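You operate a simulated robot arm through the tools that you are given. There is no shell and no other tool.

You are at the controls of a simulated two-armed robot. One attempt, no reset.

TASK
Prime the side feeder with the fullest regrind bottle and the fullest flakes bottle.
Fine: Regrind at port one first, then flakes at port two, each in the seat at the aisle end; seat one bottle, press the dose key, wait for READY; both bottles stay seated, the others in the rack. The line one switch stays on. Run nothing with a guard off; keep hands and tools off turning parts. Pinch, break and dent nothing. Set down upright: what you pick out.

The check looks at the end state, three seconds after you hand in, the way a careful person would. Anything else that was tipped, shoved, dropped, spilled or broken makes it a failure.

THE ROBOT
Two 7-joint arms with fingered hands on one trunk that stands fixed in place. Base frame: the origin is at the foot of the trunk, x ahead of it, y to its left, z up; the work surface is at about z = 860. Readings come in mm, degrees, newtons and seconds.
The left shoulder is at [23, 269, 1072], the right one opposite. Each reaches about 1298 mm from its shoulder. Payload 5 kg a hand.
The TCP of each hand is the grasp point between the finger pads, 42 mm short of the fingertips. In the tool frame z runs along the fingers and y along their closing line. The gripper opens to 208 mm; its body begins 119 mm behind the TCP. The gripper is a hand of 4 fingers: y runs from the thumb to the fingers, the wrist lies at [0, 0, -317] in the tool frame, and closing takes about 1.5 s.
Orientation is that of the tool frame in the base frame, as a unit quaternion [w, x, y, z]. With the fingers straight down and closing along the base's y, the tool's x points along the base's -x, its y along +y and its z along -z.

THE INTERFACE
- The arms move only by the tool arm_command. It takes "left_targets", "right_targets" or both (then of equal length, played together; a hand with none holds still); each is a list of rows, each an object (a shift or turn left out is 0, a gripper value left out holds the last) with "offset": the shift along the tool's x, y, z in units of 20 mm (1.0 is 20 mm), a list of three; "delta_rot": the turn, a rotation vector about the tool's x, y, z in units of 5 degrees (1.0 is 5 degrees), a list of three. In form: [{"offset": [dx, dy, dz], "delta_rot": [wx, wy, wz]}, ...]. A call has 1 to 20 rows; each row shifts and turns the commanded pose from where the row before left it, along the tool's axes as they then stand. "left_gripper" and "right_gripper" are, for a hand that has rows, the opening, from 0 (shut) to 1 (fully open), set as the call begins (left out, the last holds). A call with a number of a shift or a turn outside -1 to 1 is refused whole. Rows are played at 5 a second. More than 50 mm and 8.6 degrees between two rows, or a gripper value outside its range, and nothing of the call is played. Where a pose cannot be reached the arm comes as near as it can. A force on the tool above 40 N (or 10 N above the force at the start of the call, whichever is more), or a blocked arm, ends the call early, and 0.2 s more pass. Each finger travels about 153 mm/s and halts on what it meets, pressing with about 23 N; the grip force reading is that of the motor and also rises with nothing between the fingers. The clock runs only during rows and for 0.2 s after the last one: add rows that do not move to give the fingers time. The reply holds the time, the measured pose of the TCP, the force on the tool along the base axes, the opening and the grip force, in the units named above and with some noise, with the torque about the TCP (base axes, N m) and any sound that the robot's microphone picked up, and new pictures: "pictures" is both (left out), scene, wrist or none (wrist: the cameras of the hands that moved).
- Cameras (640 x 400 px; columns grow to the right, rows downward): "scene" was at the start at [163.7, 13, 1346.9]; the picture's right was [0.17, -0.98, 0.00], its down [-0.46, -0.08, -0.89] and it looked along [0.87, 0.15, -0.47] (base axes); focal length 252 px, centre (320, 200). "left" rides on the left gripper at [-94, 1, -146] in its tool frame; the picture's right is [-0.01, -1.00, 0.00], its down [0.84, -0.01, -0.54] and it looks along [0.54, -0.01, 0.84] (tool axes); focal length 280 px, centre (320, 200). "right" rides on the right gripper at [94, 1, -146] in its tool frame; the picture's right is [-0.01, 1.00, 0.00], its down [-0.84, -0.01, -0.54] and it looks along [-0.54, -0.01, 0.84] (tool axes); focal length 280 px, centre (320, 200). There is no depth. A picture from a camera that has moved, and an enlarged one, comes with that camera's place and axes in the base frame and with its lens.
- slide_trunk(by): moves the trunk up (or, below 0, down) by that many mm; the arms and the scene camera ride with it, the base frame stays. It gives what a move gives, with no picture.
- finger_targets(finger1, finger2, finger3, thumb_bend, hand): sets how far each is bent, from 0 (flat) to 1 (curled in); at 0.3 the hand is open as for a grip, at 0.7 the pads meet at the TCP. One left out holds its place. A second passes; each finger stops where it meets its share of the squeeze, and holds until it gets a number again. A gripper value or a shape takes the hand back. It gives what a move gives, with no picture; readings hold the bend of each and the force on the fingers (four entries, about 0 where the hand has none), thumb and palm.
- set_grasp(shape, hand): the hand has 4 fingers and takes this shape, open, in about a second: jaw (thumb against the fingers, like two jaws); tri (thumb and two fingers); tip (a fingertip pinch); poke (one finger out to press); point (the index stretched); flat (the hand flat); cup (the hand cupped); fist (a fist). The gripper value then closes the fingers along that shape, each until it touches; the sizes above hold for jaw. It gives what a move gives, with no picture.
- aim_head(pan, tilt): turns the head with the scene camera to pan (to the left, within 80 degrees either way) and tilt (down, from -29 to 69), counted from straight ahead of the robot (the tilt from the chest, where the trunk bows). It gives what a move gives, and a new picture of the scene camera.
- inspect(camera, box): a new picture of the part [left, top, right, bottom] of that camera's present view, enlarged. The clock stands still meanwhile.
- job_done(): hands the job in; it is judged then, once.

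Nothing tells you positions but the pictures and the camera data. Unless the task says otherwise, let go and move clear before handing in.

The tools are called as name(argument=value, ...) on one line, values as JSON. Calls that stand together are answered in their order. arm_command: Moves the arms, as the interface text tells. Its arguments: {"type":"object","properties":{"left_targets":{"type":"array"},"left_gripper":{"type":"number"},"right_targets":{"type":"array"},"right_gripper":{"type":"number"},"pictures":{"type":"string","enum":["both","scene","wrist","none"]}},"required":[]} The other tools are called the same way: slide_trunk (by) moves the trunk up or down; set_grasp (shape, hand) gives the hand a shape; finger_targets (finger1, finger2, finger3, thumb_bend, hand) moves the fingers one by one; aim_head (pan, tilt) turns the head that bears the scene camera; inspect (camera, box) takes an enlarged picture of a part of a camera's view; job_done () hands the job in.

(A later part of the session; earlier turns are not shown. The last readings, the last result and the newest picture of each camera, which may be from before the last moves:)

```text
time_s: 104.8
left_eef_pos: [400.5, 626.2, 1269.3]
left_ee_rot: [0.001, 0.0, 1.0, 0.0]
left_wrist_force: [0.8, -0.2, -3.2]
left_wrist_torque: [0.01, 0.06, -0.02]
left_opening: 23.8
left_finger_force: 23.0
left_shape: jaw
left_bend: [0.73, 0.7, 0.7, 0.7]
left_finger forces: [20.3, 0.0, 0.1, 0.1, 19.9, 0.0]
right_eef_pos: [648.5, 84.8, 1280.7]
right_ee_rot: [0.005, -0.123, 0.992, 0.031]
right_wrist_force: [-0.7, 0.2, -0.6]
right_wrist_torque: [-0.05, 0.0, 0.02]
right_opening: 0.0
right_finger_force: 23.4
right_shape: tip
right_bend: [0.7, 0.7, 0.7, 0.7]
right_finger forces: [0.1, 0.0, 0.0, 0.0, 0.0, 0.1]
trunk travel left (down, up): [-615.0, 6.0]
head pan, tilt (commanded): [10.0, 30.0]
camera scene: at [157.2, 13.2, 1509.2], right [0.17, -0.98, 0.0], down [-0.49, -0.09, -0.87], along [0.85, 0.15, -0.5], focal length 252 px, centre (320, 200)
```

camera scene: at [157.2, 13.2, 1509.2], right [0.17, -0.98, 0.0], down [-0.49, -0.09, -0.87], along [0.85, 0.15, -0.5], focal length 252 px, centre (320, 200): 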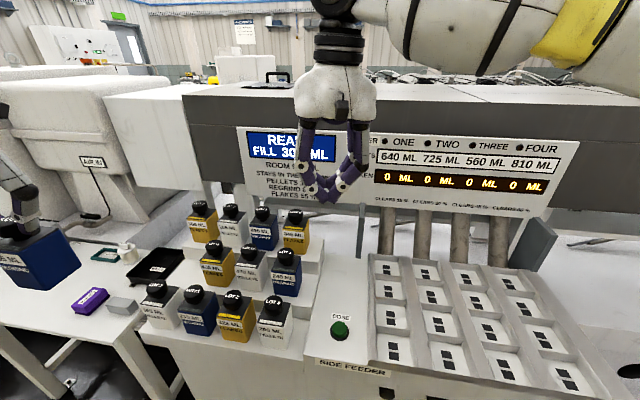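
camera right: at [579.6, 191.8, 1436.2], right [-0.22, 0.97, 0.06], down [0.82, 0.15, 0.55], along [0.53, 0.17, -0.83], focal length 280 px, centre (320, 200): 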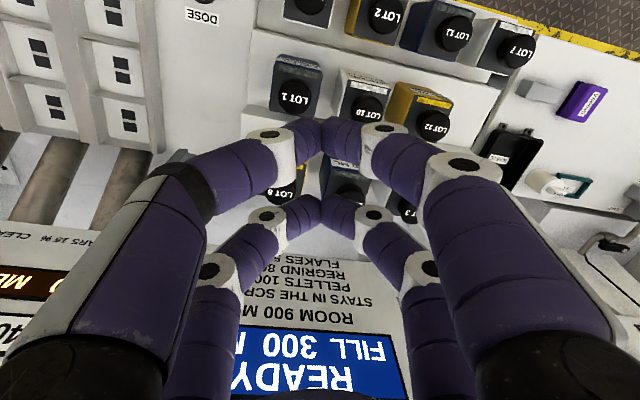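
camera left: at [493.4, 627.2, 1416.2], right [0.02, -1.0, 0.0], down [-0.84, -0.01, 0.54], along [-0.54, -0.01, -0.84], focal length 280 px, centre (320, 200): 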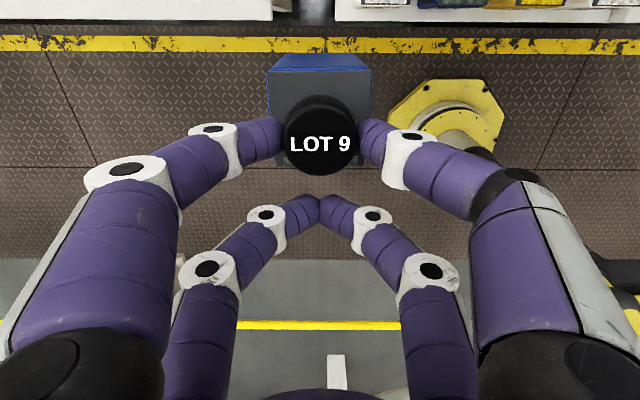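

arm_command(left_targets=[{"offset": [-0.942, -0.349, 0.2]}, {"offset": [-0.942, -0.349, 0.2]}, {"offset": [-0.942, -0.349, 0.2]}, {"offset": [-0.942, -0.349, 0.2]}, {"offset": [-0.942, -0.349, 0.2]}, {"offset": [-0.942, -0.349, 0.2]}, {"offset": [-0.942, -0.349, 0.2]}, {"offset": [-0.942, -0.349, 0.2]}, {"offset": [-0.942, -0.349, 0.2]}, {"offset": [-0.942, -0.349, 0.2]}, {"offset": [-0.942, -0.349, 0.2]}, {"offset": [-0.942, -0.349, 0.2]}, {"offset": [-0.942, -0.349, 0.2]}, {"offset": [0, 0, 0]}, {"offset": [0, 0, 0]}], right_targets=[{"offset": [0.56, -0.89, 0]}, {"offset": [0.56, -0.89, 0]}, {"offset": [0.56, -0.89, 0]}, {"offset": [0.56, -0.89, 0]}, {"offset": [0.56, -0.89, 0]}, {"offset": [0.56, -0.89, 0]}, {"offset": [0.56, -0.89, 0]}, {"offset": [0.56, -0.89, 0]}, {"offset": [0.56, -0.89, 0]}, {"offset": [0.56, -0.89, 0]}, {"offset": [0.56, -0.89, 0]}, {"offset": [0.56, -0.89, 0]}, {"offset": [0.56, -0.89, 0]}, {"offset": [0.56, -0.89, 0]}, {"offset": [0.56, -0.89, 0]}], pictures="both")

```text
time_s: 108.0
left_eef_pos: [645.6, 532.8, 1220.0]
left_ee_rot: [0.0, 0.0, 1.0, 0.001]
left_wrist_force: [0.2, -1.0, -3.0]
left_wrist_torque: [0.09, 0.15, 0.01]
left_opening: 23.9
left_finger_force: 22.8
left_shape: jaw
left_bend: [0.73, 0.7, 0.7, 0.7]
left_finger forces: [20.3, 0.0, 0.0, 0.1, 20.0, 0.1]
right_eef_pos: [550.2, -218.2, 1261.9]
right_ee_rot: [0.003, -0.122, 0.992, 0.031]
right_wrist_force: [0.7, -0.6, -0.3]
right_wrist_torque: [0.14, 0.02, 0.03]
right_opening: 0.1
right_finger_force: 22.6
right_shape: tip
right_bend: [0.7, 0.7, 0.7, 0.7]
right_finger forces: [0.0, 0.0, 0.0, 0.0, 0.0, 0.0]
trunk travel left (down, up): [-615.0, 6.0]
head pan, tilt (commanded): [10.0, 30.0]
camera scene: at [157.9, 11.7, 1509.1], right [0.17, -0.98, 0.0], down [-0.49, -0.09, -0.87], along [0.85, 0.15, -0.5], focal length 252 px, centre (320, 200)
camera right: at [460.4, -251.0, 1406.9], right [-0.23, 0.97, 0.06], down [0.82, 0.16, 0.55], along [0.53, 0.17, -0.83], focal length 280 px, centre (320, 200)
camera left: at [739.1, 532.6, 1365.8], right [0.01, -1.0, 0.0], down [-0.84, -0.01, 0.54], along [-0.54, -0.01, -0.84], focal length 280 px, centre (320, 200)
```

scene: 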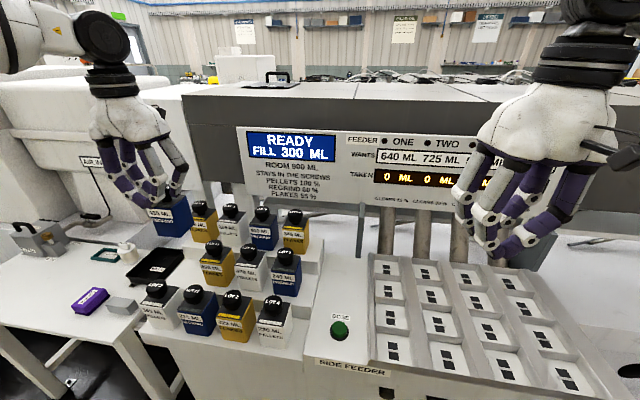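
right: 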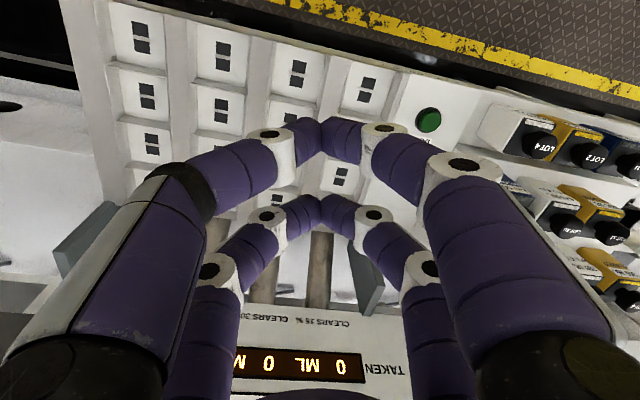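
left: 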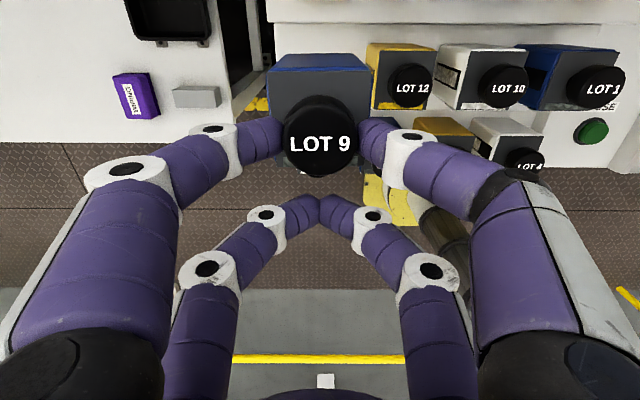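

I'll set LOT 9 back in its own slot exactly where it stood, so I can regrasp it with a pitched hand.

arm_command(left_targets=[{"offset": [0.05, 0.2, 0]}, {"offset": [0, 0, 1]}, {"offset": [0, 0, 1]}, {"offset": [0, 0, 1]}, {"offset": [0, 0, 1]}, {"offset": [0, 0, 1]}, {"offset": [0, 0, 1]}, {"offset": [0, 0, 1]}, {"offset": [0, 0, 0.8]}, {"offset": [0, 0, 0]}, {"offset": [0, 0, 0]}], pictures="both")

```text
time_s: 110.4
left_eef_pos: [643.7, 536.0, 1062.7]
left_ee_rot: [0.0, 0.0, 1.0, -0.001]
left_wrist_force: [0.6, -1.0, -3.5]
left_wrist_torque: [-0.03, 0.08, -0.03]
left_opening: 23.9
left_finger_force: 22.6
left_shape: jaw
left_bend: [0.73, 0.7, 0.7, 0.7]
left_finger forces: [20.3, 0.0, 0.1, 0.1, 19.9, 0.0]
right_eef_pos: [551.1, -216.2, 1261.4]
right_ee_rot: [0.004, -0.122, 0.992, 0.03]
right_wrist_force: [-0.4, 0.0, -0.1]
right_wrist_torque: [0.0, 0.03, 0.02]
right_opening: 0.1
right_finger_force: 23.3
right_shape: tip
right_bend: [0.7, 0.7, 0.7, 0.7]
right_finger forces: [0.0, 0.0, 0.0, 0.0, 0.0, 0.1]
trunk travel left (down, up): [-615.0, 6.0]
head pan, tilt (commanded): [10.0, 30.0]
camera scene: at [157.3, 13.1, 1509.2], right [0.17, -0.98, 0.0], down [-0.49, -0.09, -0.87], along [0.85, 0.15, -0.5], focal length 252 px, centre (320, 200)
camera left: at [737.1, 538.4, 1208.4], right [0.01, -1.0, 0.0], down [-0.84, -0.01, 0.54], along [-0.54, -0.01, -0.84], focal length 280 px, centre (320, 200)
```

scene: 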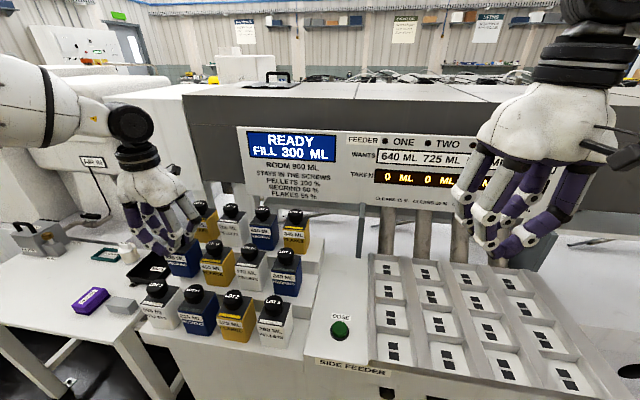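
left: 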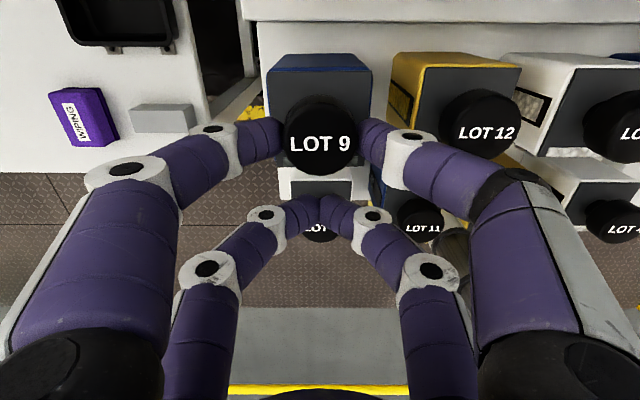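

arm_command(left_targets=[{"offset": [-0.04, -0.09, 0.4]}, {"offset": [0, 0, 0.3]}, {"offset": [0, 0, 0.2]}, {"offset": [0, 0, 0.13]}, {"offset": [0, 0, 0]}, {"offset": [0, 0, 0]}], pictures="wrist")

inspect(camera="scene", box=[110, 180, 270, 300])

```text
time_s: 111.8
left_eef_pos: [645.7, 537.4, 1041.5]
left_ee_rot: [0.0, 0.0, 1.0, 0.0]
left_wrist_force: [-0.5, -0.4, -3.1]
left_wrist_torque: [0.0, 0.06, 0.02]
left_opening: 23.8
left_finger_force: 23.3
left_shape: jaw
left_bend: [0.73, 0.7, 0.7, 0.7]
left_finger forces: [20.4, 0.1, 0.0, 0.1, 19.9, 0.1]
right_eef_pos: [551.4, -216.4, 1262.7]
right_ee_rot: [0.006, -0.123, 0.992, 0.031]
right_wrist_force: [-0.1, 0.3, -0.9]
right_wrist_torque: [0.04, -0.03, -0.02]
right_opening: 0.0
right_finger_force: 22.8
right_shape: tip
right_bend: [0.7, 0.7, 0.7, 0.7]
right_finger forces: [0.0, 0.0, 0.0, 0.0, 0.1, 0.0]
trunk travel left (down, up): [-615.0, 6.0]
head pan, tilt (commanded): [10.0, 30.0]
camera left: at [738.0, 538.5, 1187.8], right [0.01, -1.0, 0.0], down [-0.84, -0.01, 0.54], along [-0.54, -0.01, -0.84], focal length 280 px, centre (320, 200)
```

left: 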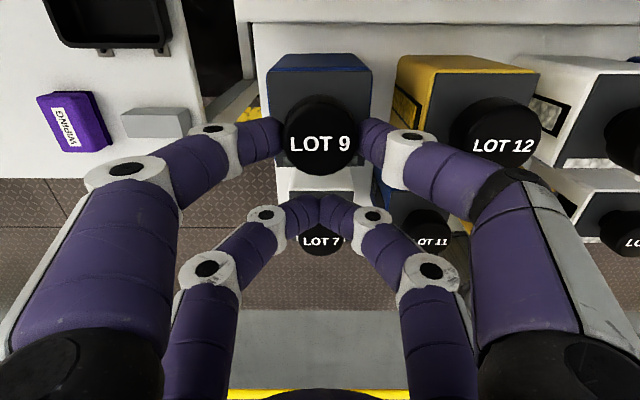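

```text
3.33 times, centred on (190, 240) of scene
camera zoom: at [157.2, 13.0, 1509.2], right [0.17, -0.98, 0.0], down [-0.49, -0.09, -0.87], along [0.85, 0.15, -0.5], focal length 840 px, centre (753, 67)
```

zoom: 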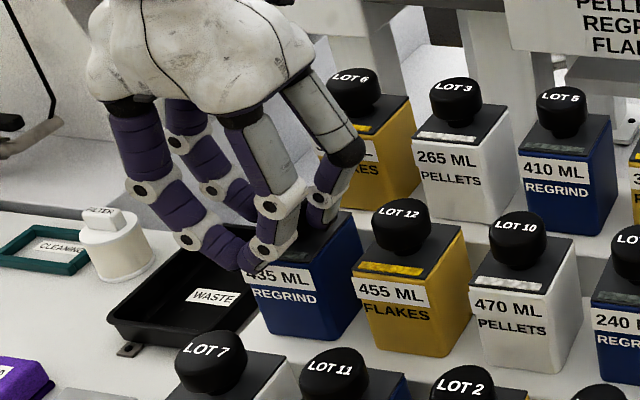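

arm_command(left_targets=[{"offset": [0, -0.1, 0.07]}, {"offset": [0, 0, 0.03]}, {"offset": [0, 0, 0]}, {"offset": [0, 0, 0]}], pictures="none")

```text
time_s: 112.8
left_eef_pos: [646.2, 535.9, 1039.8]
left_ee_rot: [0.002, -0.001, 1.0, 0.001]
left_wrist_force: [2.3, 3.1, 9.9]
left_wrist_torque: [0.2, -0.37, 0.08]
left_opening: 23.9
left_finger_force: 23.0
left_shape: jaw
left_bend: [0.73, 0.7, 0.7, 0.7]
left_finger forces: [24.9, 0.0, 0.1, 0.1, 20.7, 0.0]
right_eef_pos: [549.4, -215.8, 1262.1]
right_ee_rot: [0.004, -0.124, 0.992, 0.031]
right_wrist_force: [-0.8, 0.5, -0.8]
right_wrist_torque: [0.01, 0.03, 0.01]
right_opening: 0.0
right_finger_force: 22.9
right_shape: tip
right_bend: [0.7, 0.7, 0.7, 0.7]
right_finger forces: [0.0, 0.0, 0.1, 0.0, 0.0, 0.0]
trunk travel left (down, up): [-615.0, 6.0]
head pan, tilt (commanded): [10.0, 30.0]
```

Bottle is down on its tier. Release and rise straight up.

arm_command(left_targets=[{"offset": [0, 0, 0]}, {"offset": [0, 0, 0]}, {"offset": [0, 0, 0]}, {"offset": [0, 0, -0.5]}, {"offset": [0, 0, -1]}, {"offset": [0, 0, -1]}, {"offset": [0, 0, -1]}, {"offset": [0, 0, -1]}], left_gripper=0.34, pictures="both")

inspect(camera="left", box=[180, 0, 500, 200])

```text
time_s: 114.6
left_eef_pos: [644.7, 533.5, 1127.9]
left_ee_rot: [0.0, 0.0, 1.0, 0.0]
left_wrist_force: [0.8, 0.2, 0.3]
left_wrist_torque: [-0.01, -0.02, 0.01]
left_opening: 70.1
left_finger_force: 0.2
left_shape: jaw
left_bend: [0.74, 0.73, 0.73, 0.7]
left_finger forces: [0.1, 0.1, 0.1, 0.0, 0.0, 0.0]
right_eef_pos: [548.6, -217.6, 1261.3]
right_ee_rot: [0.005, -0.122, 0.992, 0.03]
right_wrist_force: [-1.0, -0.1, -0.3]
right_wrist_torque: [0.05, -0.01, 0.01]
right_opening: 0.0
right_finger_force: 23.3
right_shape: tip
right_bend: [0.7, 0.7, 0.7, 0.7]
right_finger forces: [0.0, 0.0, 0.0, 0.0, 0.1, 0.0]
trunk travel left (down, up): [-615.0, 6.0]
head pan, tilt (commanded): [10.0, 30.0]
camera scene: at [156.7, 12.6, 1509.3], right [0.17, -0.98, 0.0], down [-0.49, -0.09, -0.87], along [0.85, 0.15, -0.5], focal length 252 px, centre (320, 200)
camera left: at [737.2, 535.2, 1275.2], right [0.01, -1.0, 0.0], down [-0.84, -0.01, 0.54], along [-0.54, -0.01, -0.84], focal length 280 px, centre (320, 200)
```

scene: 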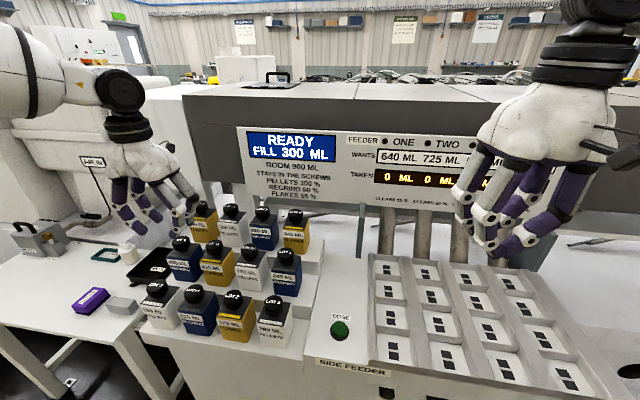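
left: 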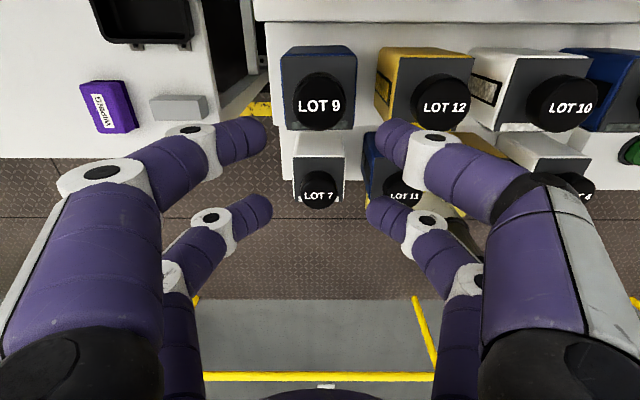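

```text
2.00 times, centred on (340, 100) of left
camera zoom: at [737.2, 535.2, 1275.2], right [0.01, -1.0, 0.0], down [-0.84, -0.01, 0.54], along [-0.54, -0.01, -0.84], focal length 561 px, centre (280, 400)
```

zoom: 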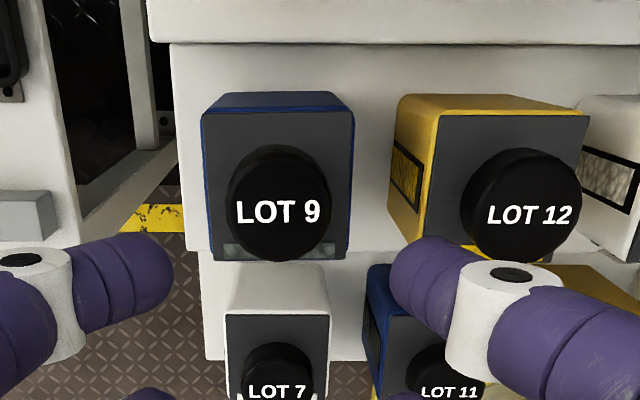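

LOT 9 is back, upright. Now I'll raise the left hand, turn it −90° and pitch it 45° so its fingers point right-and-down with the wrist to the left.

arm_command(left_targets=[{"offset": [0, 0.3, -1]}, {"offset": [0, 0.3, -1]}, {"offset": [0, 0.3, -1]}, {"offset": [0, 0.3, -1]}, {"offset": [0, 0.3, -1]}, {"offset": [0, 0.3, -1]}, {"delta_rot": [0, 0, 1]}, {"delta_rot": [0, 0, 1]}, {"delta_rot": [0, 0, 1]}, {"delta_rot": [0, 0, 1]}, {"delta_rot": [0, 0, 1]}, {"delta_rot": [0, 0, 1]}, {"delta_rot": [0, 0, 1]}, {"delta_rot": [0, 0, 1]}, {"delta_rot": [0, 0, 1]}, {"delta_rot": [0, 0, 1]}, {"delta_rot": [0, 0, 1]}, {"delta_rot": [0, 0, 1]}, {"delta_rot": [0, 0, 1]}, {"delta_rot": [0, 0, 1]}], pictures="none")

arm_command(left_targets=[{"delta_rot": [0, 0, 1]}, {"delta_rot": [0, 0, 1]}, {"delta_rot": [0, 0, 1]}, {"delta_rot": [0, 0, 1]}, {"delta_rot": [0, -1, 0]}, {"delta_rot": [0, -1, 0]}, {"delta_rot": [0, -1, 0]}, {"delta_rot": [0, -1, 0]}, {"delta_rot": [0, -1, 0]}, {"delta_rot": [0, -1, 0]}, {"delta_rot": [0, -1, 0]}, {"delta_rot": [0, -1, 0]}, {"delta_rot": [0, -1, 0]}, {"offset": [0, 0, 0]}], pictures="both")

```text
time_s: 118.8
left_eef_pos: [643.8, 571.5, 1248.3]
left_ee_rot: [-0.001, 0.574, 0.819, 0.0]
left_wrist_force: [-0.3, -0.1, -0.6]
left_wrist_torque: [-0.01, -0.04, -0.02]
left_opening: 70.1
left_finger_force: 0.1
left_shape: jaw
left_bend: [0.74, 0.73, 0.73, 0.7]
left_finger forces: [0.0, 0.0, 0.0, 0.1, 0.1, 0.1]
right_eef_pos: [550.7, -216.0, 1261.3]
right_ee_rot: [0.006, -0.122, 0.992, 0.031]
right_wrist_force: [0.5, -0.3, -0.2]
right_wrist_torque: [-0.04, 0.05, 0.0]
right_opening: 0.1
right_finger_force: 22.9
right_shape: tip
right_bend: [0.7, 0.7, 0.7, 0.7]
right_finger forces: [0.0, 0.0, 0.0, 0.0, 0.0, 0.1]
trunk travel left (down, up): [-615.0, 6.0]
head pan, tilt (commanded): [10.0, 30.0]
```

```text
time_s: 121.8
left_eef_pos: [644.8, 570.2, 1250.3]
left_ee_rot: [0.27, 0.654, 0.653, -0.271]
left_wrist_force: [-0.5, -0.7, 0.6]
left_wrist_torque: [0.09, -0.02, 0.01]
left_opening: 70.3
left_finger_force: 0.0
left_shape: jaw
left_bend: [0.74, 0.73, 0.73, 0.7]
left_finger forces: [0.0, 0.0, 0.0, 0.1, 0.0, 0.0]
right_eef_pos: [550.4, -218.0, 1262.7]
right_ee_rot: [0.005, -0.122, 0.992, 0.03]
right_wrist_force: [0.0, 0.1, 0.2]
right_wrist_torque: [0.08, -0.02, -0.03]
right_opening: 0.0
right_finger_force: 23.1
right_shape: tip
right_bend: [0.7, 0.7, 0.7, 0.7]
right_finger forces: [0.0, 0.0, 0.0, 0.1, 0.0, 0.0]
trunk travel left (down, up): [-615.0, 6.0]
head pan, tilt (commanded): [10.0, 30.0]
camera scene: at [156.9, 12.3, 1509.3], right [0.17, -0.98, 0.0], down [-0.49, -0.09, -0.87], along [0.85, 0.15, -0.5], focal length 252 px, centre (320, 200)
camera left: at [644.9, 606.3, 1419.8], right [-1.0, -0.01, 0.01], down [-0.01, 0.98, -0.22], along [-0.01, -0.22, -0.98], focal length 280 px, centre (320, 200)
```

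scene: 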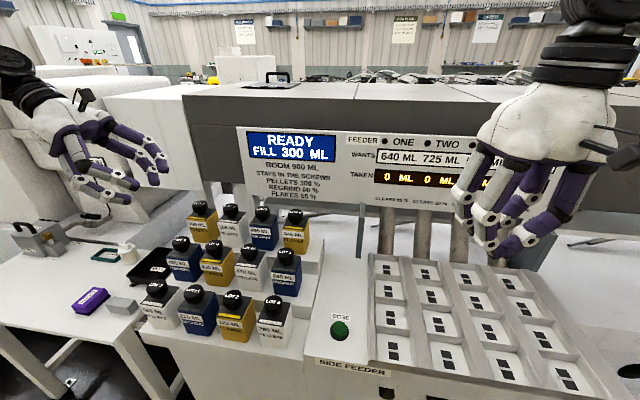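
left: 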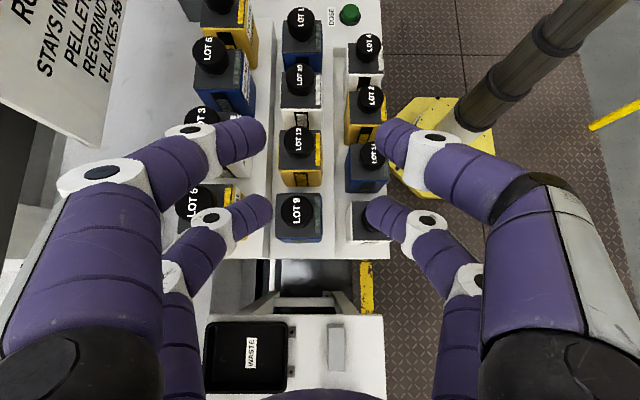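

The pitched pose works and the wrist camera now looks straight down. With the hand empty and high, I'll test reaching inward over the deck.

arm_command(left_targets=[{"offset": [-0.7, 0.04, 0.7]}, {"offset": [-1, 0.04, 1]}, {"offset": [-1, 0.04, 1]}, {"offset": [-1, 0.04, 1]}, {"offset": [-1, 0.04, 1]}, {"offset": [-1, 0.04, 1]}, {"offset": [-1, 0.04, 1]}, {"offset": [-1, 0.04, 1]}, {"offset": [-1, 0.04, 1]}, {"offset": [-1, 0.04, 1]}, {"offset": [-1, 0.04, 1]}, {"offset": [-1, 0.04, 1]}, {"offset": [-1, 0.04, 1]}, {"offset": [-1, 0.04, 1]}, {"offset": [-1, 0.04, 1]}, {"offset": [-1, 0.04, 1]}, {"offset": [-1, 0.04, 1]}, {"offset": [-1, 0.04, 1]}], pictures="both")

```text
time_s: 125.6
left_eef_pos: [659.8, 69.1, 1249.8]
left_ee_rot: [0.271, 0.653, 0.653, -0.271]
left_wrist_force: [0.1, -1.1, -0.2]
left_wrist_torque: [0.09, 0.01, -0.04]
left_opening: 70.7
left_finger_force: 0.1
left_shape: jaw
left_bend: [0.74, 0.73, 0.73, 0.7]
left_finger forces: [0.1, 0.0, 0.0, 0.0, 0.0, 0.0]
right_eef_pos: [551.8, -217.6, 1262.1]
right_ee_rot: [0.004, -0.122, 0.992, 0.03]
right_wrist_force: [1.0, -1.3, -0.1]
right_wrist_torque: [0.14, 0.04, 0.01]
right_opening: 0.2
right_finger_force: 22.8
right_shape: tip
right_bend: [0.7, 0.7, 0.7, 0.7]
right_finger forces: [0.0, 0.0, 0.1, 0.0, 0.0, 0.0]
trunk travel left (down, up): [-615.0, 6.0]
head pan, tilt (commanded): [10.0, 30.0]
camera scene: at [157.5, 11.8, 1509.2], right [0.17, -0.98, 0.0], down [-0.49, -0.09, -0.87], along [0.85, 0.15, -0.5], focal length 252 px, centre (320, 200)
camera left: at [661.0, 105.9, 1419.6], right [-1.0, -0.01, 0.01], down [-0.01, 0.98, -0.21], along [-0.01, -0.21, -0.98], focal length 280 px, centre (320, 200)
```

scene: 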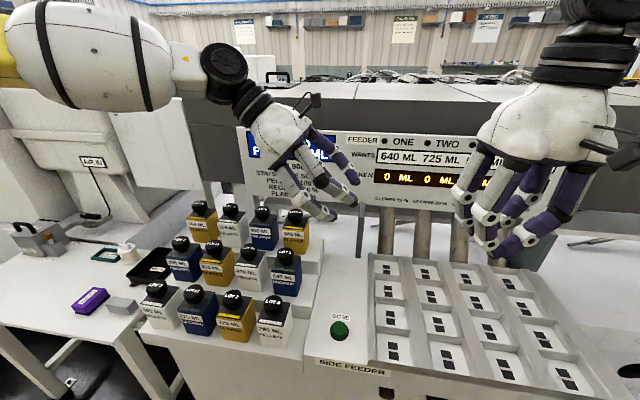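
left: 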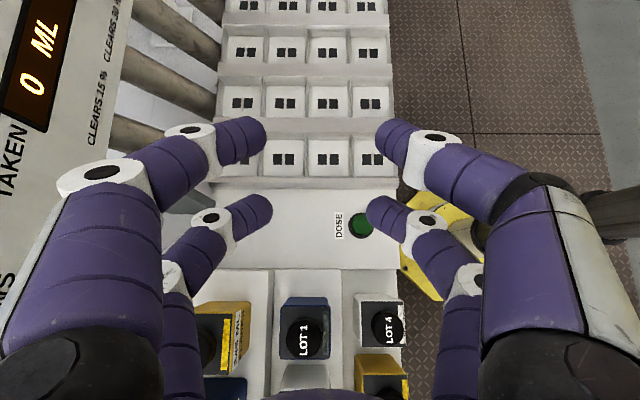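

Excellent: the pitched left hand reaches over the deck with no trouble. I'll move the right arm aside and test whether the left hand can reach the seats directly, which would avoid a relay.

arm_command(right_targets=[{"offset": [0.8, -0.95, 0]}, {"offset": [0.8, -0.95, 0]}, {"offset": [0.8, -0.95, 0]}, {"offset": [0.8, -0.95, 0]}, {"offset": [0.8, -0.95, 0]}, {"offset": [0.8, -0.95, 0]}, {"offset": [0.8, -0.95, 0]}, {"offset": [0.8, -0.95, 0]}, {"offset": [0.8, -0.95, 0]}, {"offset": [0.8, -0.95, 0]}], pictures="none")

arm_command(left_targets=[{"offset": [-0.89, -0.77, 0.89]}, {"offset": [-0.89, -0.77, 0.89]}, {"offset": [-0.89, -0.77, 0.89]}, {"offset": [-0.89, -0.77, 0.89]}, {"offset": [-0.89, -0.77, 0.89]}, {"offset": [-0.89, -0.77, 0.89]}, {"offset": [-0.89, -0.77, 0.89]}], pictures="both")

```text
time_s: 127.8
left_eef_pos: [659.8, 70.1, 1250.3]
left_ee_rot: [0.271, 0.654, 0.652, -0.271]
left_wrist_force: [-1.3, -1.2, 0.3]
left_wrist_torque: [0.11, -0.05, 0.05]
left_opening: 70.4
left_finger_force: 0.1
left_shape: jaw
left_bend: [0.74, 0.73, 0.73, 0.7]
left_finger forces: [0.0, 0.0, 0.1, 0.0, 0.0, 0.0]
right_eef_pos: [439.8, -439.8, 1249.4]
right_ee_rot: [0.006, -0.122, 0.992, 0.03]
right_wrist_force: [0.7, -1.6, -0.4]
right_wrist_torque: [0.08, -0.01, -0.04]
right_opening: 0.0
right_finger_force: 23.4
right_shape: tip
right_bend: [0.7, 0.7, 0.7, 0.7]
right_finger forces: [0.0, 0.0, 0.0, 0.0, 0.1, 0.1]
trunk travel left (down, up): [-615.0, 6.0]
head pan, tilt (commanded): [10.0, 30.0]
```

```text
time_s: 129.4
left_eef_pos: [564.3, -69.1, 1248.9]
left_ee_rot: [0.272, 0.653, 0.653, -0.27]
left_wrist_force: [-1.6, -0.9, 0.9]
left_wrist_torque: [0.14, -0.13, 0.1]
left_opening: 70.6
left_finger_force: 0.1
left_shape: jaw
left_bend: [0.74, 0.73, 0.73, 0.7]
left_finger forces: [0.0, 0.0, 0.0, 0.0, 0.0, 0.1]
left hand out of reach, approached as far as the arm can: row 6, 7
right_eef_pos: [440.4, -440.7, 1249.0]
right_ee_rot: [0.005, -0.122, 0.992, 0.031]
right_wrist_force: [-2.0, -0.6, 0.1]
right_wrist_torque: [0.07, -0.15, -0.04]
right_opening: 0.0
right_finger_force: 23.3
right_shape: tip
right_bend: [0.7, 0.7, 0.7, 0.7]
right_finger forces: [0.0, 0.0, 0.0, 0.0, 0.0, 0.0]
trunk travel left (down, up): [-615.0, 6.0]
head pan, tilt (commanded): [10.0, 30.0]
camera scene: at [155.8, 12.2, 1509.6], right [0.17, -0.98, 0.0], down [-0.49, -0.09, -0.87], along [0.85, 0.15, -0.5], focal length 252 px, centre (320, 200)
camera left: at [564.6, -32.4, 1419.3], right [-1.0, -0.01, 0.01], down [-0.01, 0.98, -0.22], along [-0.01, -0.22, -0.98], focal length 280 px, centre (320, 200)
```

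scene: 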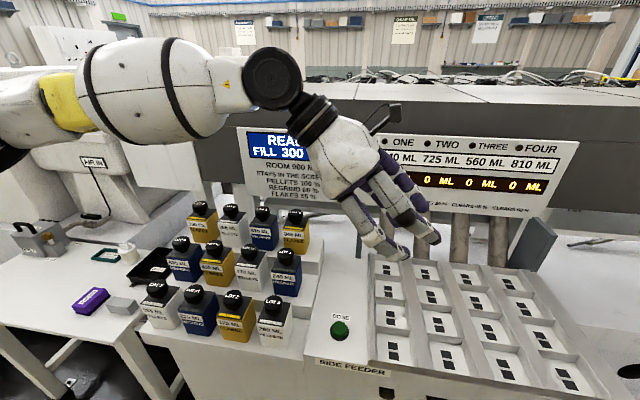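
left: 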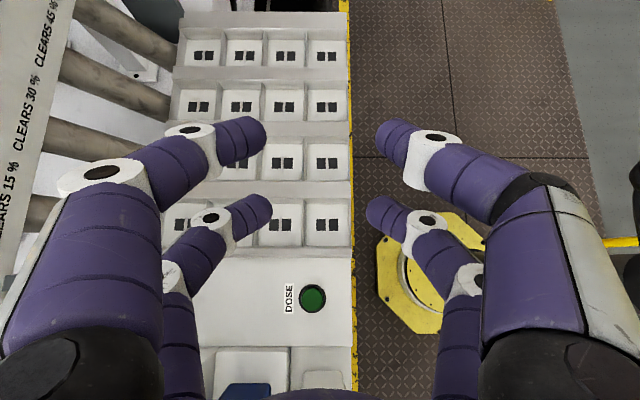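

At 45° the left hand falls ~40 mm short of seat one, so I'll use the deck relay with the right arm doing the final seating. Going back to regrasp LOT 9 with this pitched hand.

arm_command(left_targets=[{"offset": [0.7, 0.277, -0.7]}, {"offset": [1, 0.277, -1]}, {"offset": [1, 0.277, -1]}, {"offset": [1, 0.277, -1]}, {"offset": [1, 0.277, -1]}, {"offset": [1, 0.277, -1]}, {"offset": [1, 0.277, -1]}, {"offset": [1, 0.277, -1]}, {"offset": [1, 0.277, -1]}, {"offset": [1, 0.277, -1]}, {"offset": [1, 0.277, -1]}, {"offset": [1, 0.277, -1]}, {"offset": [1, 0.277, -1]}, {"offset": [1, 0.277, -1]}, {"offset": [1, 0.277, -1]}, {"offset": [1, 0.277, -1]}, {"offset": [1, 0.277, -1]}, {"offset": [1, 0.277, -1]}, {"offset": [1, 0.277, -1]}, {"offset": [1, 0.277, -1]}], pictures="none")

```text
time_s: 133.6
left_eef_pos: [675.9, 486.9, 1248.0]
left_ee_rot: [0.271, 0.653, 0.654, -0.27]
left_wrist_force: [-0.5, 0.1, -0.1]
left_wrist_torque: [-0.02, 0.02, -0.03]
left_opening: 70.5
left_finger_force: 0.0
left_shape: jaw
left_bend: [0.74, 0.73, 0.73, 0.7]
left_finger forces: [0.0, 0.0, 0.1, 0.0, 0.0, 0.1]
right_eef_pos: [441.4, -438.1, 1248.3]
right_ee_rot: [0.005, -0.122, 0.992, 0.03]
right_wrist_force: [-0.4, -0.4, 0.2]
right_wrist_torque: [-0.03, 0.04, 0.03]
right_opening: 0.1
right_finger_force: 23.1
right_shape: tip
right_bend: [0.7, 0.7, 0.7, 0.7]
right_finger forces: [0.0, 0.0, 0.0, 0.1, 0.0, 0.0]
trunk travel left (down, up): [-615.0, 6.0]
head pan, tilt (commanded): [10.0, 30.0]
```

arm_command(left_targets=[{"offset": [0.925, 0, 0.348]}, {"offset": [0.925, 0, 0.348]}, {"offset": [0.925, 0, 0.348]}, {"offset": [0.925, 0, 0.348]}, {"offset": [0.925, 0, 0.348]}, {"offset": [0.925, 0, 0.348]}, {"offset": [0, 0, 0]}], pictures="wrist")

aim_head(pan=32, tilt=30)

inspect(camera="left", box=[160, 80, 480, 280])

inspect(camera="scene", box=[180, 130, 400, 300])

```text
time_s: 135.2
left_eef_pos: [675.7, 537.0, 1142.1]
left_ee_rot: [0.271, 0.653, 0.653, -0.27]
left_wrist_force: [0.4, 0.2, 0.4]
left_wrist_torque: [0.13, -0.01, -0.03]
left_opening: 70.5
left_finger_force: 0.1
left_shape: jaw
left_bend: [0.74, 0.73, 0.73, 0.7]
left_finger forces: [0.0, 0.0, 0.0, 0.0, 0.0, 0.0]
right_eef_pos: [441.8, -439.6, 1249.0]
right_ee_rot: [0.005, -0.122, 0.992, 0.031]
right_wrist_force: [0.0, -1.0, 0.0]
right_wrist_torque: [0.08, -0.02, 0.01]
right_opening: 0.2
right_finger_force: 23.4
right_shape: tip
right_bend: [0.7, 0.7, 0.7, 0.7]
right_finger forces: [0.0, 0.0, 0.0, 0.1, 0.0, 0.0]
trunk travel left (down, up): [-615.0, 6.0]
head pan, tilt (commanded): [10.0, 30.0]
camera left: at [676.7, 572.1, 1311.2], right [-1.0, -0.01, 0.01], down [-0.01, 0.98, -0.21], along [-0.01, -0.21, -0.98], focal length 280 px, centre (320, 200)
```

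left: 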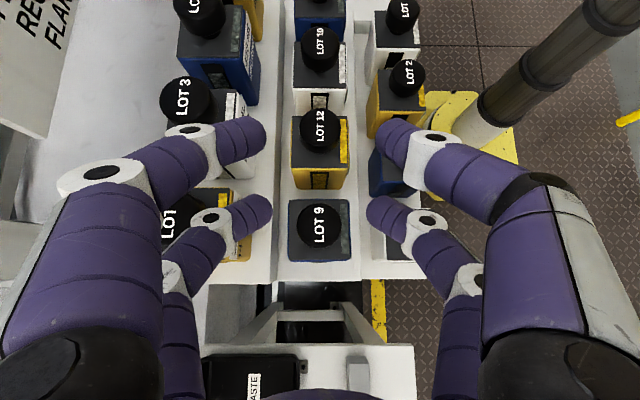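

```text
time_s: 136.1
left_eef_pos: [675.8, 536.5, 1141.9]
left_ee_rot: [0.27, 0.653, 0.653, -0.27]
left_wrist_force: [-0.2, 0.3, 0.3]
left_wrist_torque: [-0.04, -0.03, 0.0]
left_opening: 70.5
left_finger_force: 0.0
left_shape: jaw
left_bend: [0.74, 0.73, 0.73, 0.7]
left_finger forces: [0.1, 0.1, 0.0, 0.1, 0.0, 0.1]
right_eef_pos: [441.4, -439.8, 1247.8]
right_ee_rot: [0.006, -0.122, 0.992, 0.031]
right_wrist_force: [0.2, -0.6, 0.1]
right_wrist_torque: [0.02, -0.02, -0.02]
right_opening: 0.0
right_finger_force: 22.7
right_shape: tip
right_bend: [0.7, 0.7, 0.7, 0.7]
right_finger forces: [0.0, 0.0, 0.0, 0.0, 0.1, 0.0]
trunk travel left (down, up): [-615.0, 6.0]
head pan, tilt (commanded): [32.0, 30.0]
camera scene: at [144.8, 44.9, 1509.2], right [0.53, -0.85, 0.0], down [-0.42, -0.26, -0.87], along [0.73, 0.46, -0.5], focal length 252 px, centre (320, 200)
```

scene: 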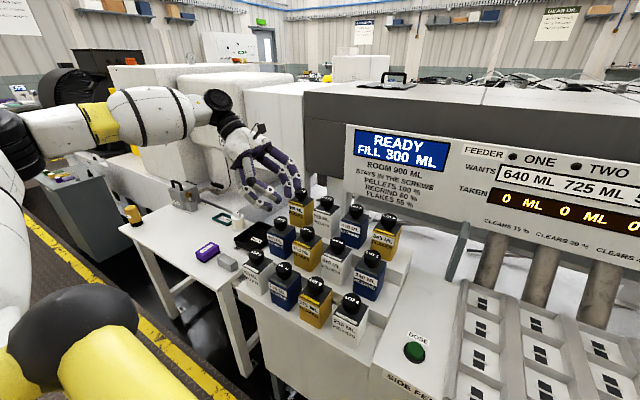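

```text
2.00 times, centred on (320, 180) of left
camera zoom: at [676.9, 572.7, 1310.8], right [-1.0, -0.01, 0.01], down [-0.01, 0.98, -0.21], along [-0.01, -0.21, -0.98], focal length 561 px, centre (320, 240)
```

zoom: 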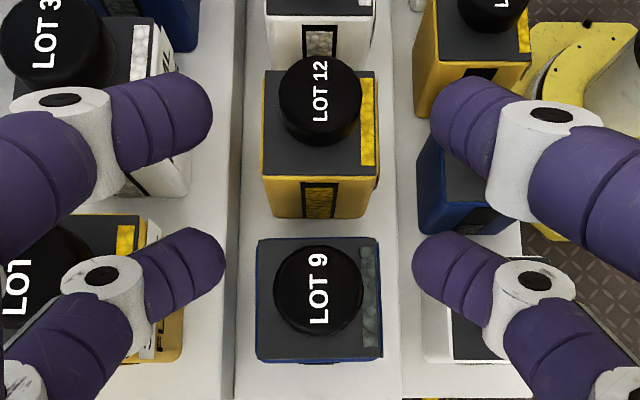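

```text
2.35 times, centred on (290, 215) of scene
camera zoom: at [144.8, 44.9, 1509.2], right [0.53, -0.85, 0.0], down [-0.42, -0.26, -0.87], along [0.73, 0.46, -0.5], focal length 593 px, centre (391, 165)
```

zoom: 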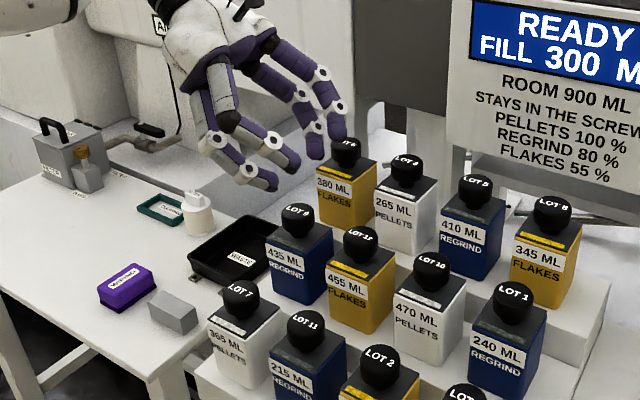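

The lower finger pair is aligned with LOT 9's cap in x. I'll narrow the opening to keep the back finger clear of LOT 6, then descend part way and check again.

arm_command(left_targets=[{"offset": [0.05, 0, -0.05]}, {"offset": [0.5, 0, 0.5]}, {"offset": [0.5, 0, 0.5]}, {"offset": [0.5, 0, 0.5]}, {"offset": [0, 0, 0]}], left_gripper=0.28, pictures="none")

inspect(camera="left", box=[180, 120, 460, 295])

inspect(camera="scene", box=[230, 150, 360, 260])

```text
time_s: 137.3
left_eef_pos: [676.9, 537.9, 1096.4]
left_ee_rot: [0.271, 0.653, 0.653, -0.271]
left_wrist_force: [0.6, -1.3, 0.1]
left_wrist_torque: [0.08, 0.01, -0.01]
left_opening: 58.7
left_finger_force: 0.0
left_shape: jaw
left_bend: [0.73, 0.73, 0.73, 0.7]
left_finger forces: [0.0, 0.0, 0.1, 0.0, 0.0, 0.1]
right_eef_pos: [441.2, -440.1, 1248.4]
right_ee_rot: [0.006, -0.122, 0.992, 0.031]
right_wrist_force: [0.3, -0.4, -0.3]
right_wrist_torque: [0.01, -0.01, 0.0]
right_opening: 0.0
right_finger_force: 23.6
right_shape: tip
right_bend: [0.7, 0.7, 0.7, 0.7]
right_finger forces: [0.0, 0.0, 0.0, 0.1, 0.0, 0.0]
trunk travel left (down, up): [-615.0, 6.0]
head pan, tilt (commanded): [32.0, 30.0]
```

```text
2.29 times, centred on (320, 208) of left
camera zoom: at [676.5, 574.9, 1267.2], right [-1.0, -0.01, 0.01], down [-0.01, 0.98, -0.21], along [-0.01, -0.21, -0.98], focal length 641 px, centre (320, 183)
```

zoom: 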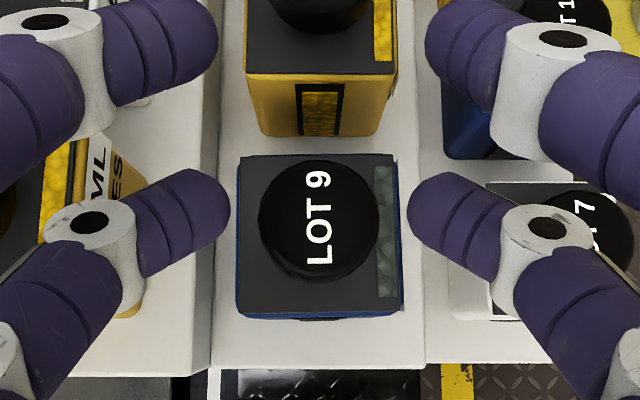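

```text
3.64 times, centred on (295, 205) of scene
camera zoom: at [144.5, 44.7, 1509.3], right [0.53, -0.85, 0.0], down [-0.42, -0.26, -0.87], along [0.73, 0.46, -0.5], focal length 916 px, centre (411, 182)
```

zoom: 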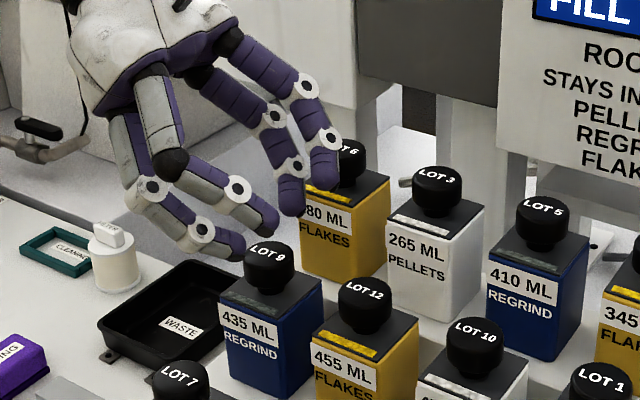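

arm_command(left_targets=[{"offset": [0.36, 0, 0.38]}, {"offset": [0.36, 0, 0.38]}, {"offset": [0.36, 0, 0.38]}, {"offset": [0.36, 0, 0.38]}, {"offset": [0, 0, 0]}], left_gripper=0.28, pictures="none")

inspect(camera="left", box=[180, 120, 460, 295])

inspect(camera="scene", box=[230, 150, 360, 260])

```text
time_s: 138.5
left_eef_pos: [673.7, 535.5, 1058.0]
left_ee_rot: [0.269, 0.651, 0.657, -0.269]
left_wrist_force: [0.2, 0.3, 0.0]
left_wrist_torque: [0.0, 0.0, -0.02]
left_opening: 58.7
left_finger_force: 0.1
left_shape: jaw
left_bend: [0.73, 0.73, 0.73, 0.7]
left_finger forces: [0.1, 0.0, 0.1, 0.0, 0.0, 0.0]
left hand out of reach, approached as far as the arm can: row 4
right_eef_pos: [440.4, -439.0, 1248.8]
right_ee_rot: [0.005, -0.123, 0.992, 0.03]
right_wrist_force: [-0.9, -0.2, 0.4]
right_wrist_torque: [0.0, 0.03, 0.04]
right_opening: 0.0
right_finger_force: 22.9
right_shape: tip
right_bend: [0.7, 0.7, 0.7, 0.7]
right_finger forces: [0.0, 0.0, 0.0, 0.0, 0.1, 0.0]
trunk travel left (down, up): [-615.0, 6.0]
head pan, tilt (commanded): [32.0, 30.0]
```

```text
2.29 times, centred on (320, 208) of left
camera zoom: at [675.1, 571.7, 1227.5], right [-1.0, -0.02, 0.01], down [-0.02, 0.98, -0.21], along [-0.01, -0.21, -0.98], focal length 641 px, centre (320, 183)
```

zoom: 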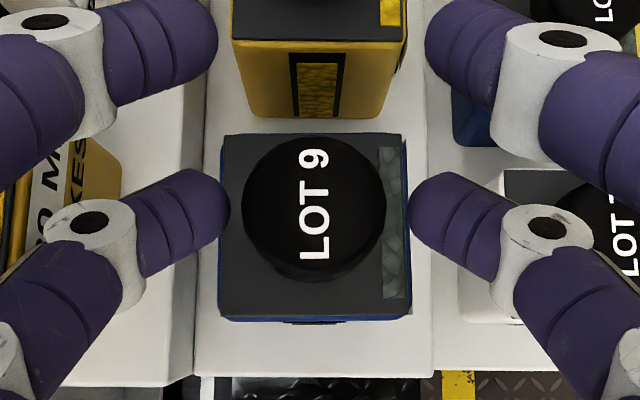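

```text
3.64 times, centred on (295, 205) of scene
camera zoom: at [144.7, 45.1, 1509.3], right [0.53, -0.85, 0.0], down [-0.42, -0.27, -0.87], along [0.73, 0.46, -0.5], focal length 916 px, centre (411, 182)
```

zoom: 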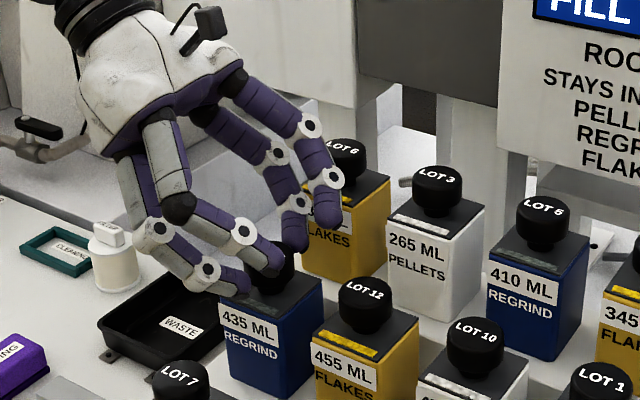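

The lower pair straddles the cap within about 1.5 mm. Closing on the cap now.

arm_command(left_targets=[{"offset": [0, 0, 0]}, {"offset": [0, 0, 0]}, {"offset": [0, 0, 0]}, {"offset": [0, 0, 0]}, {"offset": [0, 0, 0]}, {"offset": [0, 0, 0]}], left_gripper=0, pictures="wrist")

inspect(camera="scene", box=[230, 150, 360, 260])

```text
time_s: 139.9
left_eef_pos: [673.0, 537.6, 1057.5]
left_ee_rot: [0.269, 0.651, 0.657, -0.269]
left_wrist_force: [-1.1, -0.1, -2.4]
left_wrist_torque: [-0.01, 0.0, 0.0]
left_opening: 4.9
left_finger_force: 22.8
left_shape: jaw
left_bend: [0.7, 0.73, 0.73, 0.7]
left_finger forces: [0.1, 19.8, 19.9, 0.0, 0.1, 0.1]
right_eef_pos: [441.9, -439.4, 1248.2]
right_ee_rot: [0.005, -0.123, 0.992, 0.031]
right_wrist_force: [0.0, 0.0, 0.1]
right_wrist_torque: [-0.04, 0.03, 0.01]
right_opening: 0.1
right_finger_force: 23.3
right_shape: tip
right_bend: [0.7, 0.7, 0.7, 0.7]
right_finger forces: [0.1, 0.0, 0.0, 0.0, 0.0, 0.0]
trunk travel left (down, up): [-615.0, 6.0]
head pan, tilt (commanded): [32.0, 30.0]
camera left: at [675.3, 571.8, 1227.4], right [-1.0, -0.02, 0.01], down [-0.02, 0.98, -0.21], along [-0.01, -0.21, -0.98], focal length 280 px, centre (320, 200)
```

left: 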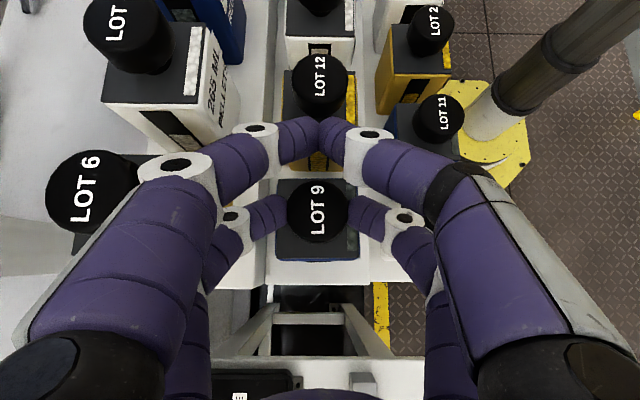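

```text
3.64 times, centred on (295, 205) of scene
camera zoom: at [144.9, 45.2, 1509.2], right [0.53, -0.85, 0.0], down [-0.42, -0.27, -0.87], along [0.73, 0.46, -0.5], focal length 916 px, centre (411, 182)
```

zoom: 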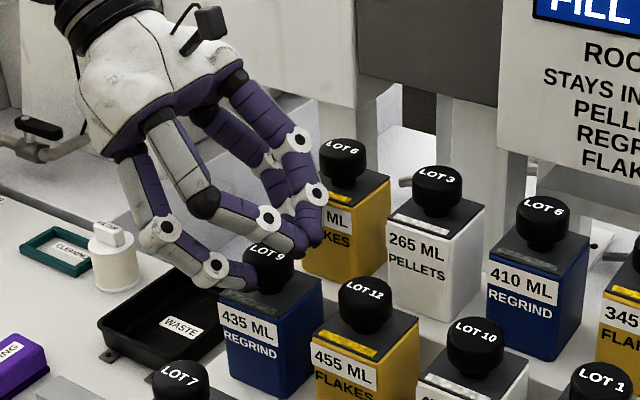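

Gripped at 20 N each side. Lifting gently.

arm_command(left_targets=[{"offset": [-0.2, 0, -0.2]}, {"offset": [-0.4, 0, -0.4]}, {"offset": [-0.5, 0, -0.5]}, {"offset": [-0.5, 0, -0.5]}, {"offset": [0, 0, 0]}, {"offset": [0, 0, 0]}], pictures="wrist")

inspect(camera="scene", box=[230, 150, 360, 260])

```text
time_s: 141.3
left_eef_pos: [676.0, 536.5, 1103.0]
left_ee_rot: [0.27, 0.653, 0.653, -0.271]
left_wrist_force: [-0.5, -0.6, -2.8]
left_wrist_torque: [0.04, 0.01, 0.05]
left_opening: 4.7
left_finger_force: 22.7
left_shape: jaw
left_bend: [0.7, 0.73, 0.73, 0.7]
left_finger forces: [0.0, 20.0, 19.9, 0.1, 0.0, 0.1]
right_eef_pos: [442.0, -438.7, 1249.0]
right_ee_rot: [0.005, -0.123, 0.992, 0.03]
right_wrist_force: [-0.7, -0.8, -0.2]
right_wrist_torque: [0.0, -0.03, 0.01]
right_opening: 0.0
right_finger_force: 22.5
right_shape: tip
right_bend: [0.7, 0.7, 0.7, 0.7]
right_finger forces: [0.0, 0.0, 0.1, 0.1, 0.0, 0.0]
trunk travel left (down, up): [-615.0, 6.0]
head pan, tilt (commanded): [32.0, 30.0]
camera left: at [675.8, 573.0, 1271.7], right [-1.0, -0.01, 0.01], down [-0.01, 0.98, -0.21], along [-0.01, -0.22, -0.98], focal length 280 px, centre (320, 200)
```

left: 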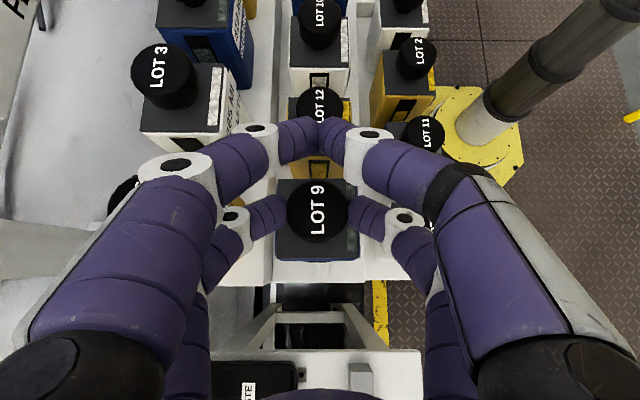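

```text
3.64 times, centred on (295, 205) of scene
camera zoom: at [144.8, 45.0, 1509.2], right [0.53, -0.85, 0.0], down [-0.42, -0.26, -0.87], along [0.73, 0.46, -0.5], focal length 916 px, centre (411, 182)
```

zoom: 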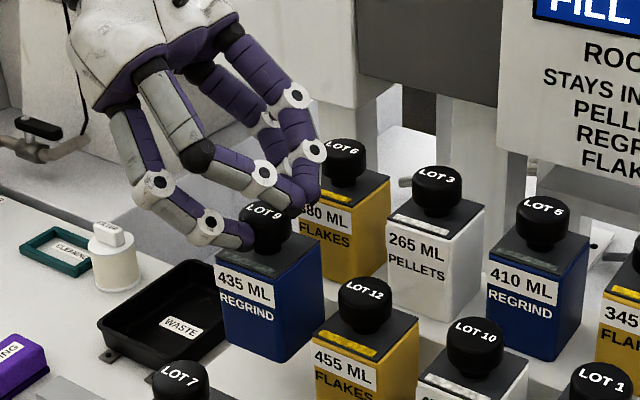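

Good lift, load ~3 N, upright. Raising above all caps and carrying it over to the deck.

arm_command(left_targets=[{"offset": [-0.9, 0, -0.9]}, {"offset": [-0.9, 0, -0.9]}, {"offset": [-0.9, 0, -0.9]}, {"offset": [-0.9, 0, -0.9]}, {"offset": [-0.9, 0, -0.9]}, {"offset": [-0.5, 0, 0.5]}, {"offset": [-0.85, -0.03, 0.85]}, {"offset": [-0.85, -0.03, 0.85]}, {"offset": [-0.85, -0.03, 0.85]}, {"offset": [-0.85, -0.03, 0.85]}, {"offset": [-0.85, -0.03, 0.85]}, {"offset": [-0.85, -0.03, 0.85]}, {"offset": [-0.85, -0.03, 0.85]}, {"offset": [-0.85, -0.03, 0.85]}, {"offset": [-0.85, -0.03, 0.85]}, {"offset": [-0.85, -0.03, 0.85]}, {"offset": [-0.85, -0.03, 0.85]}, {"offset": [-0.85, -0.03, 0.85]}, {"offset": [-0.85, -0.03, 0.85]}, {"offset": [-0.85, -0.03, 0.85]}], pictures="scene")

```text
time_s: 145.5
left_eef_pos: [666.0, 182.9, 1229.9]
left_ee_rot: [0.271, 0.653, 0.654, -0.271]
left_wrist_force: [1.1, -0.6, -3.8]
left_wrist_torque: [0.1, 0.0, 0.0]
left_opening: 4.8
left_finger_force: 23.4
left_shape: jaw
left_bend: [0.7, 0.73, 0.73, 0.7]
left_finger forces: [0.1, 19.8, 19.9, 0.0, 0.1, 0.0]
right_eef_pos: [442.0, -439.6, 1248.2]
right_ee_rot: [0.005, -0.122, 0.992, 0.03]
right_wrist_force: [-0.5, -0.9, 0.7]
right_wrist_torque: [0.06, 0.01, -0.04]
right_opening: 0.0
right_finger_force: 22.8
right_shape: tip
right_bend: [0.7, 0.7, 0.7, 0.7]
right_finger forces: [0.1, 0.1, 0.0, 0.1, 0.1, 0.0]
trunk travel left (down, up): [-615.0, 6.0]
head pan, tilt (commanded): [32.0, 30.0]
camera scene: at [145.0, 44.4, 1509.2], right [0.53, -0.85, 0.0], down [-0.42, -0.26, -0.87], along [0.73, 0.46, -0.5], focal length 252 px, centre (320, 200)
```

scene: 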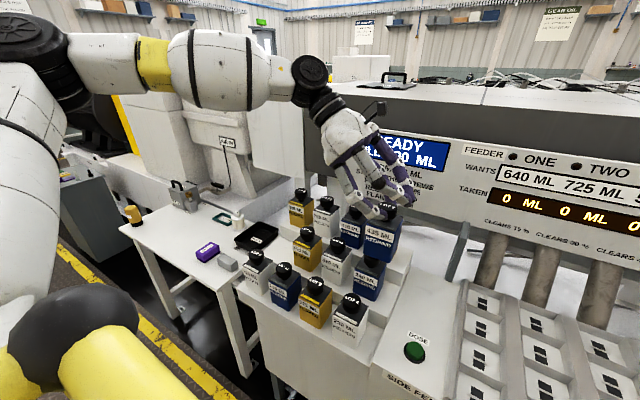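

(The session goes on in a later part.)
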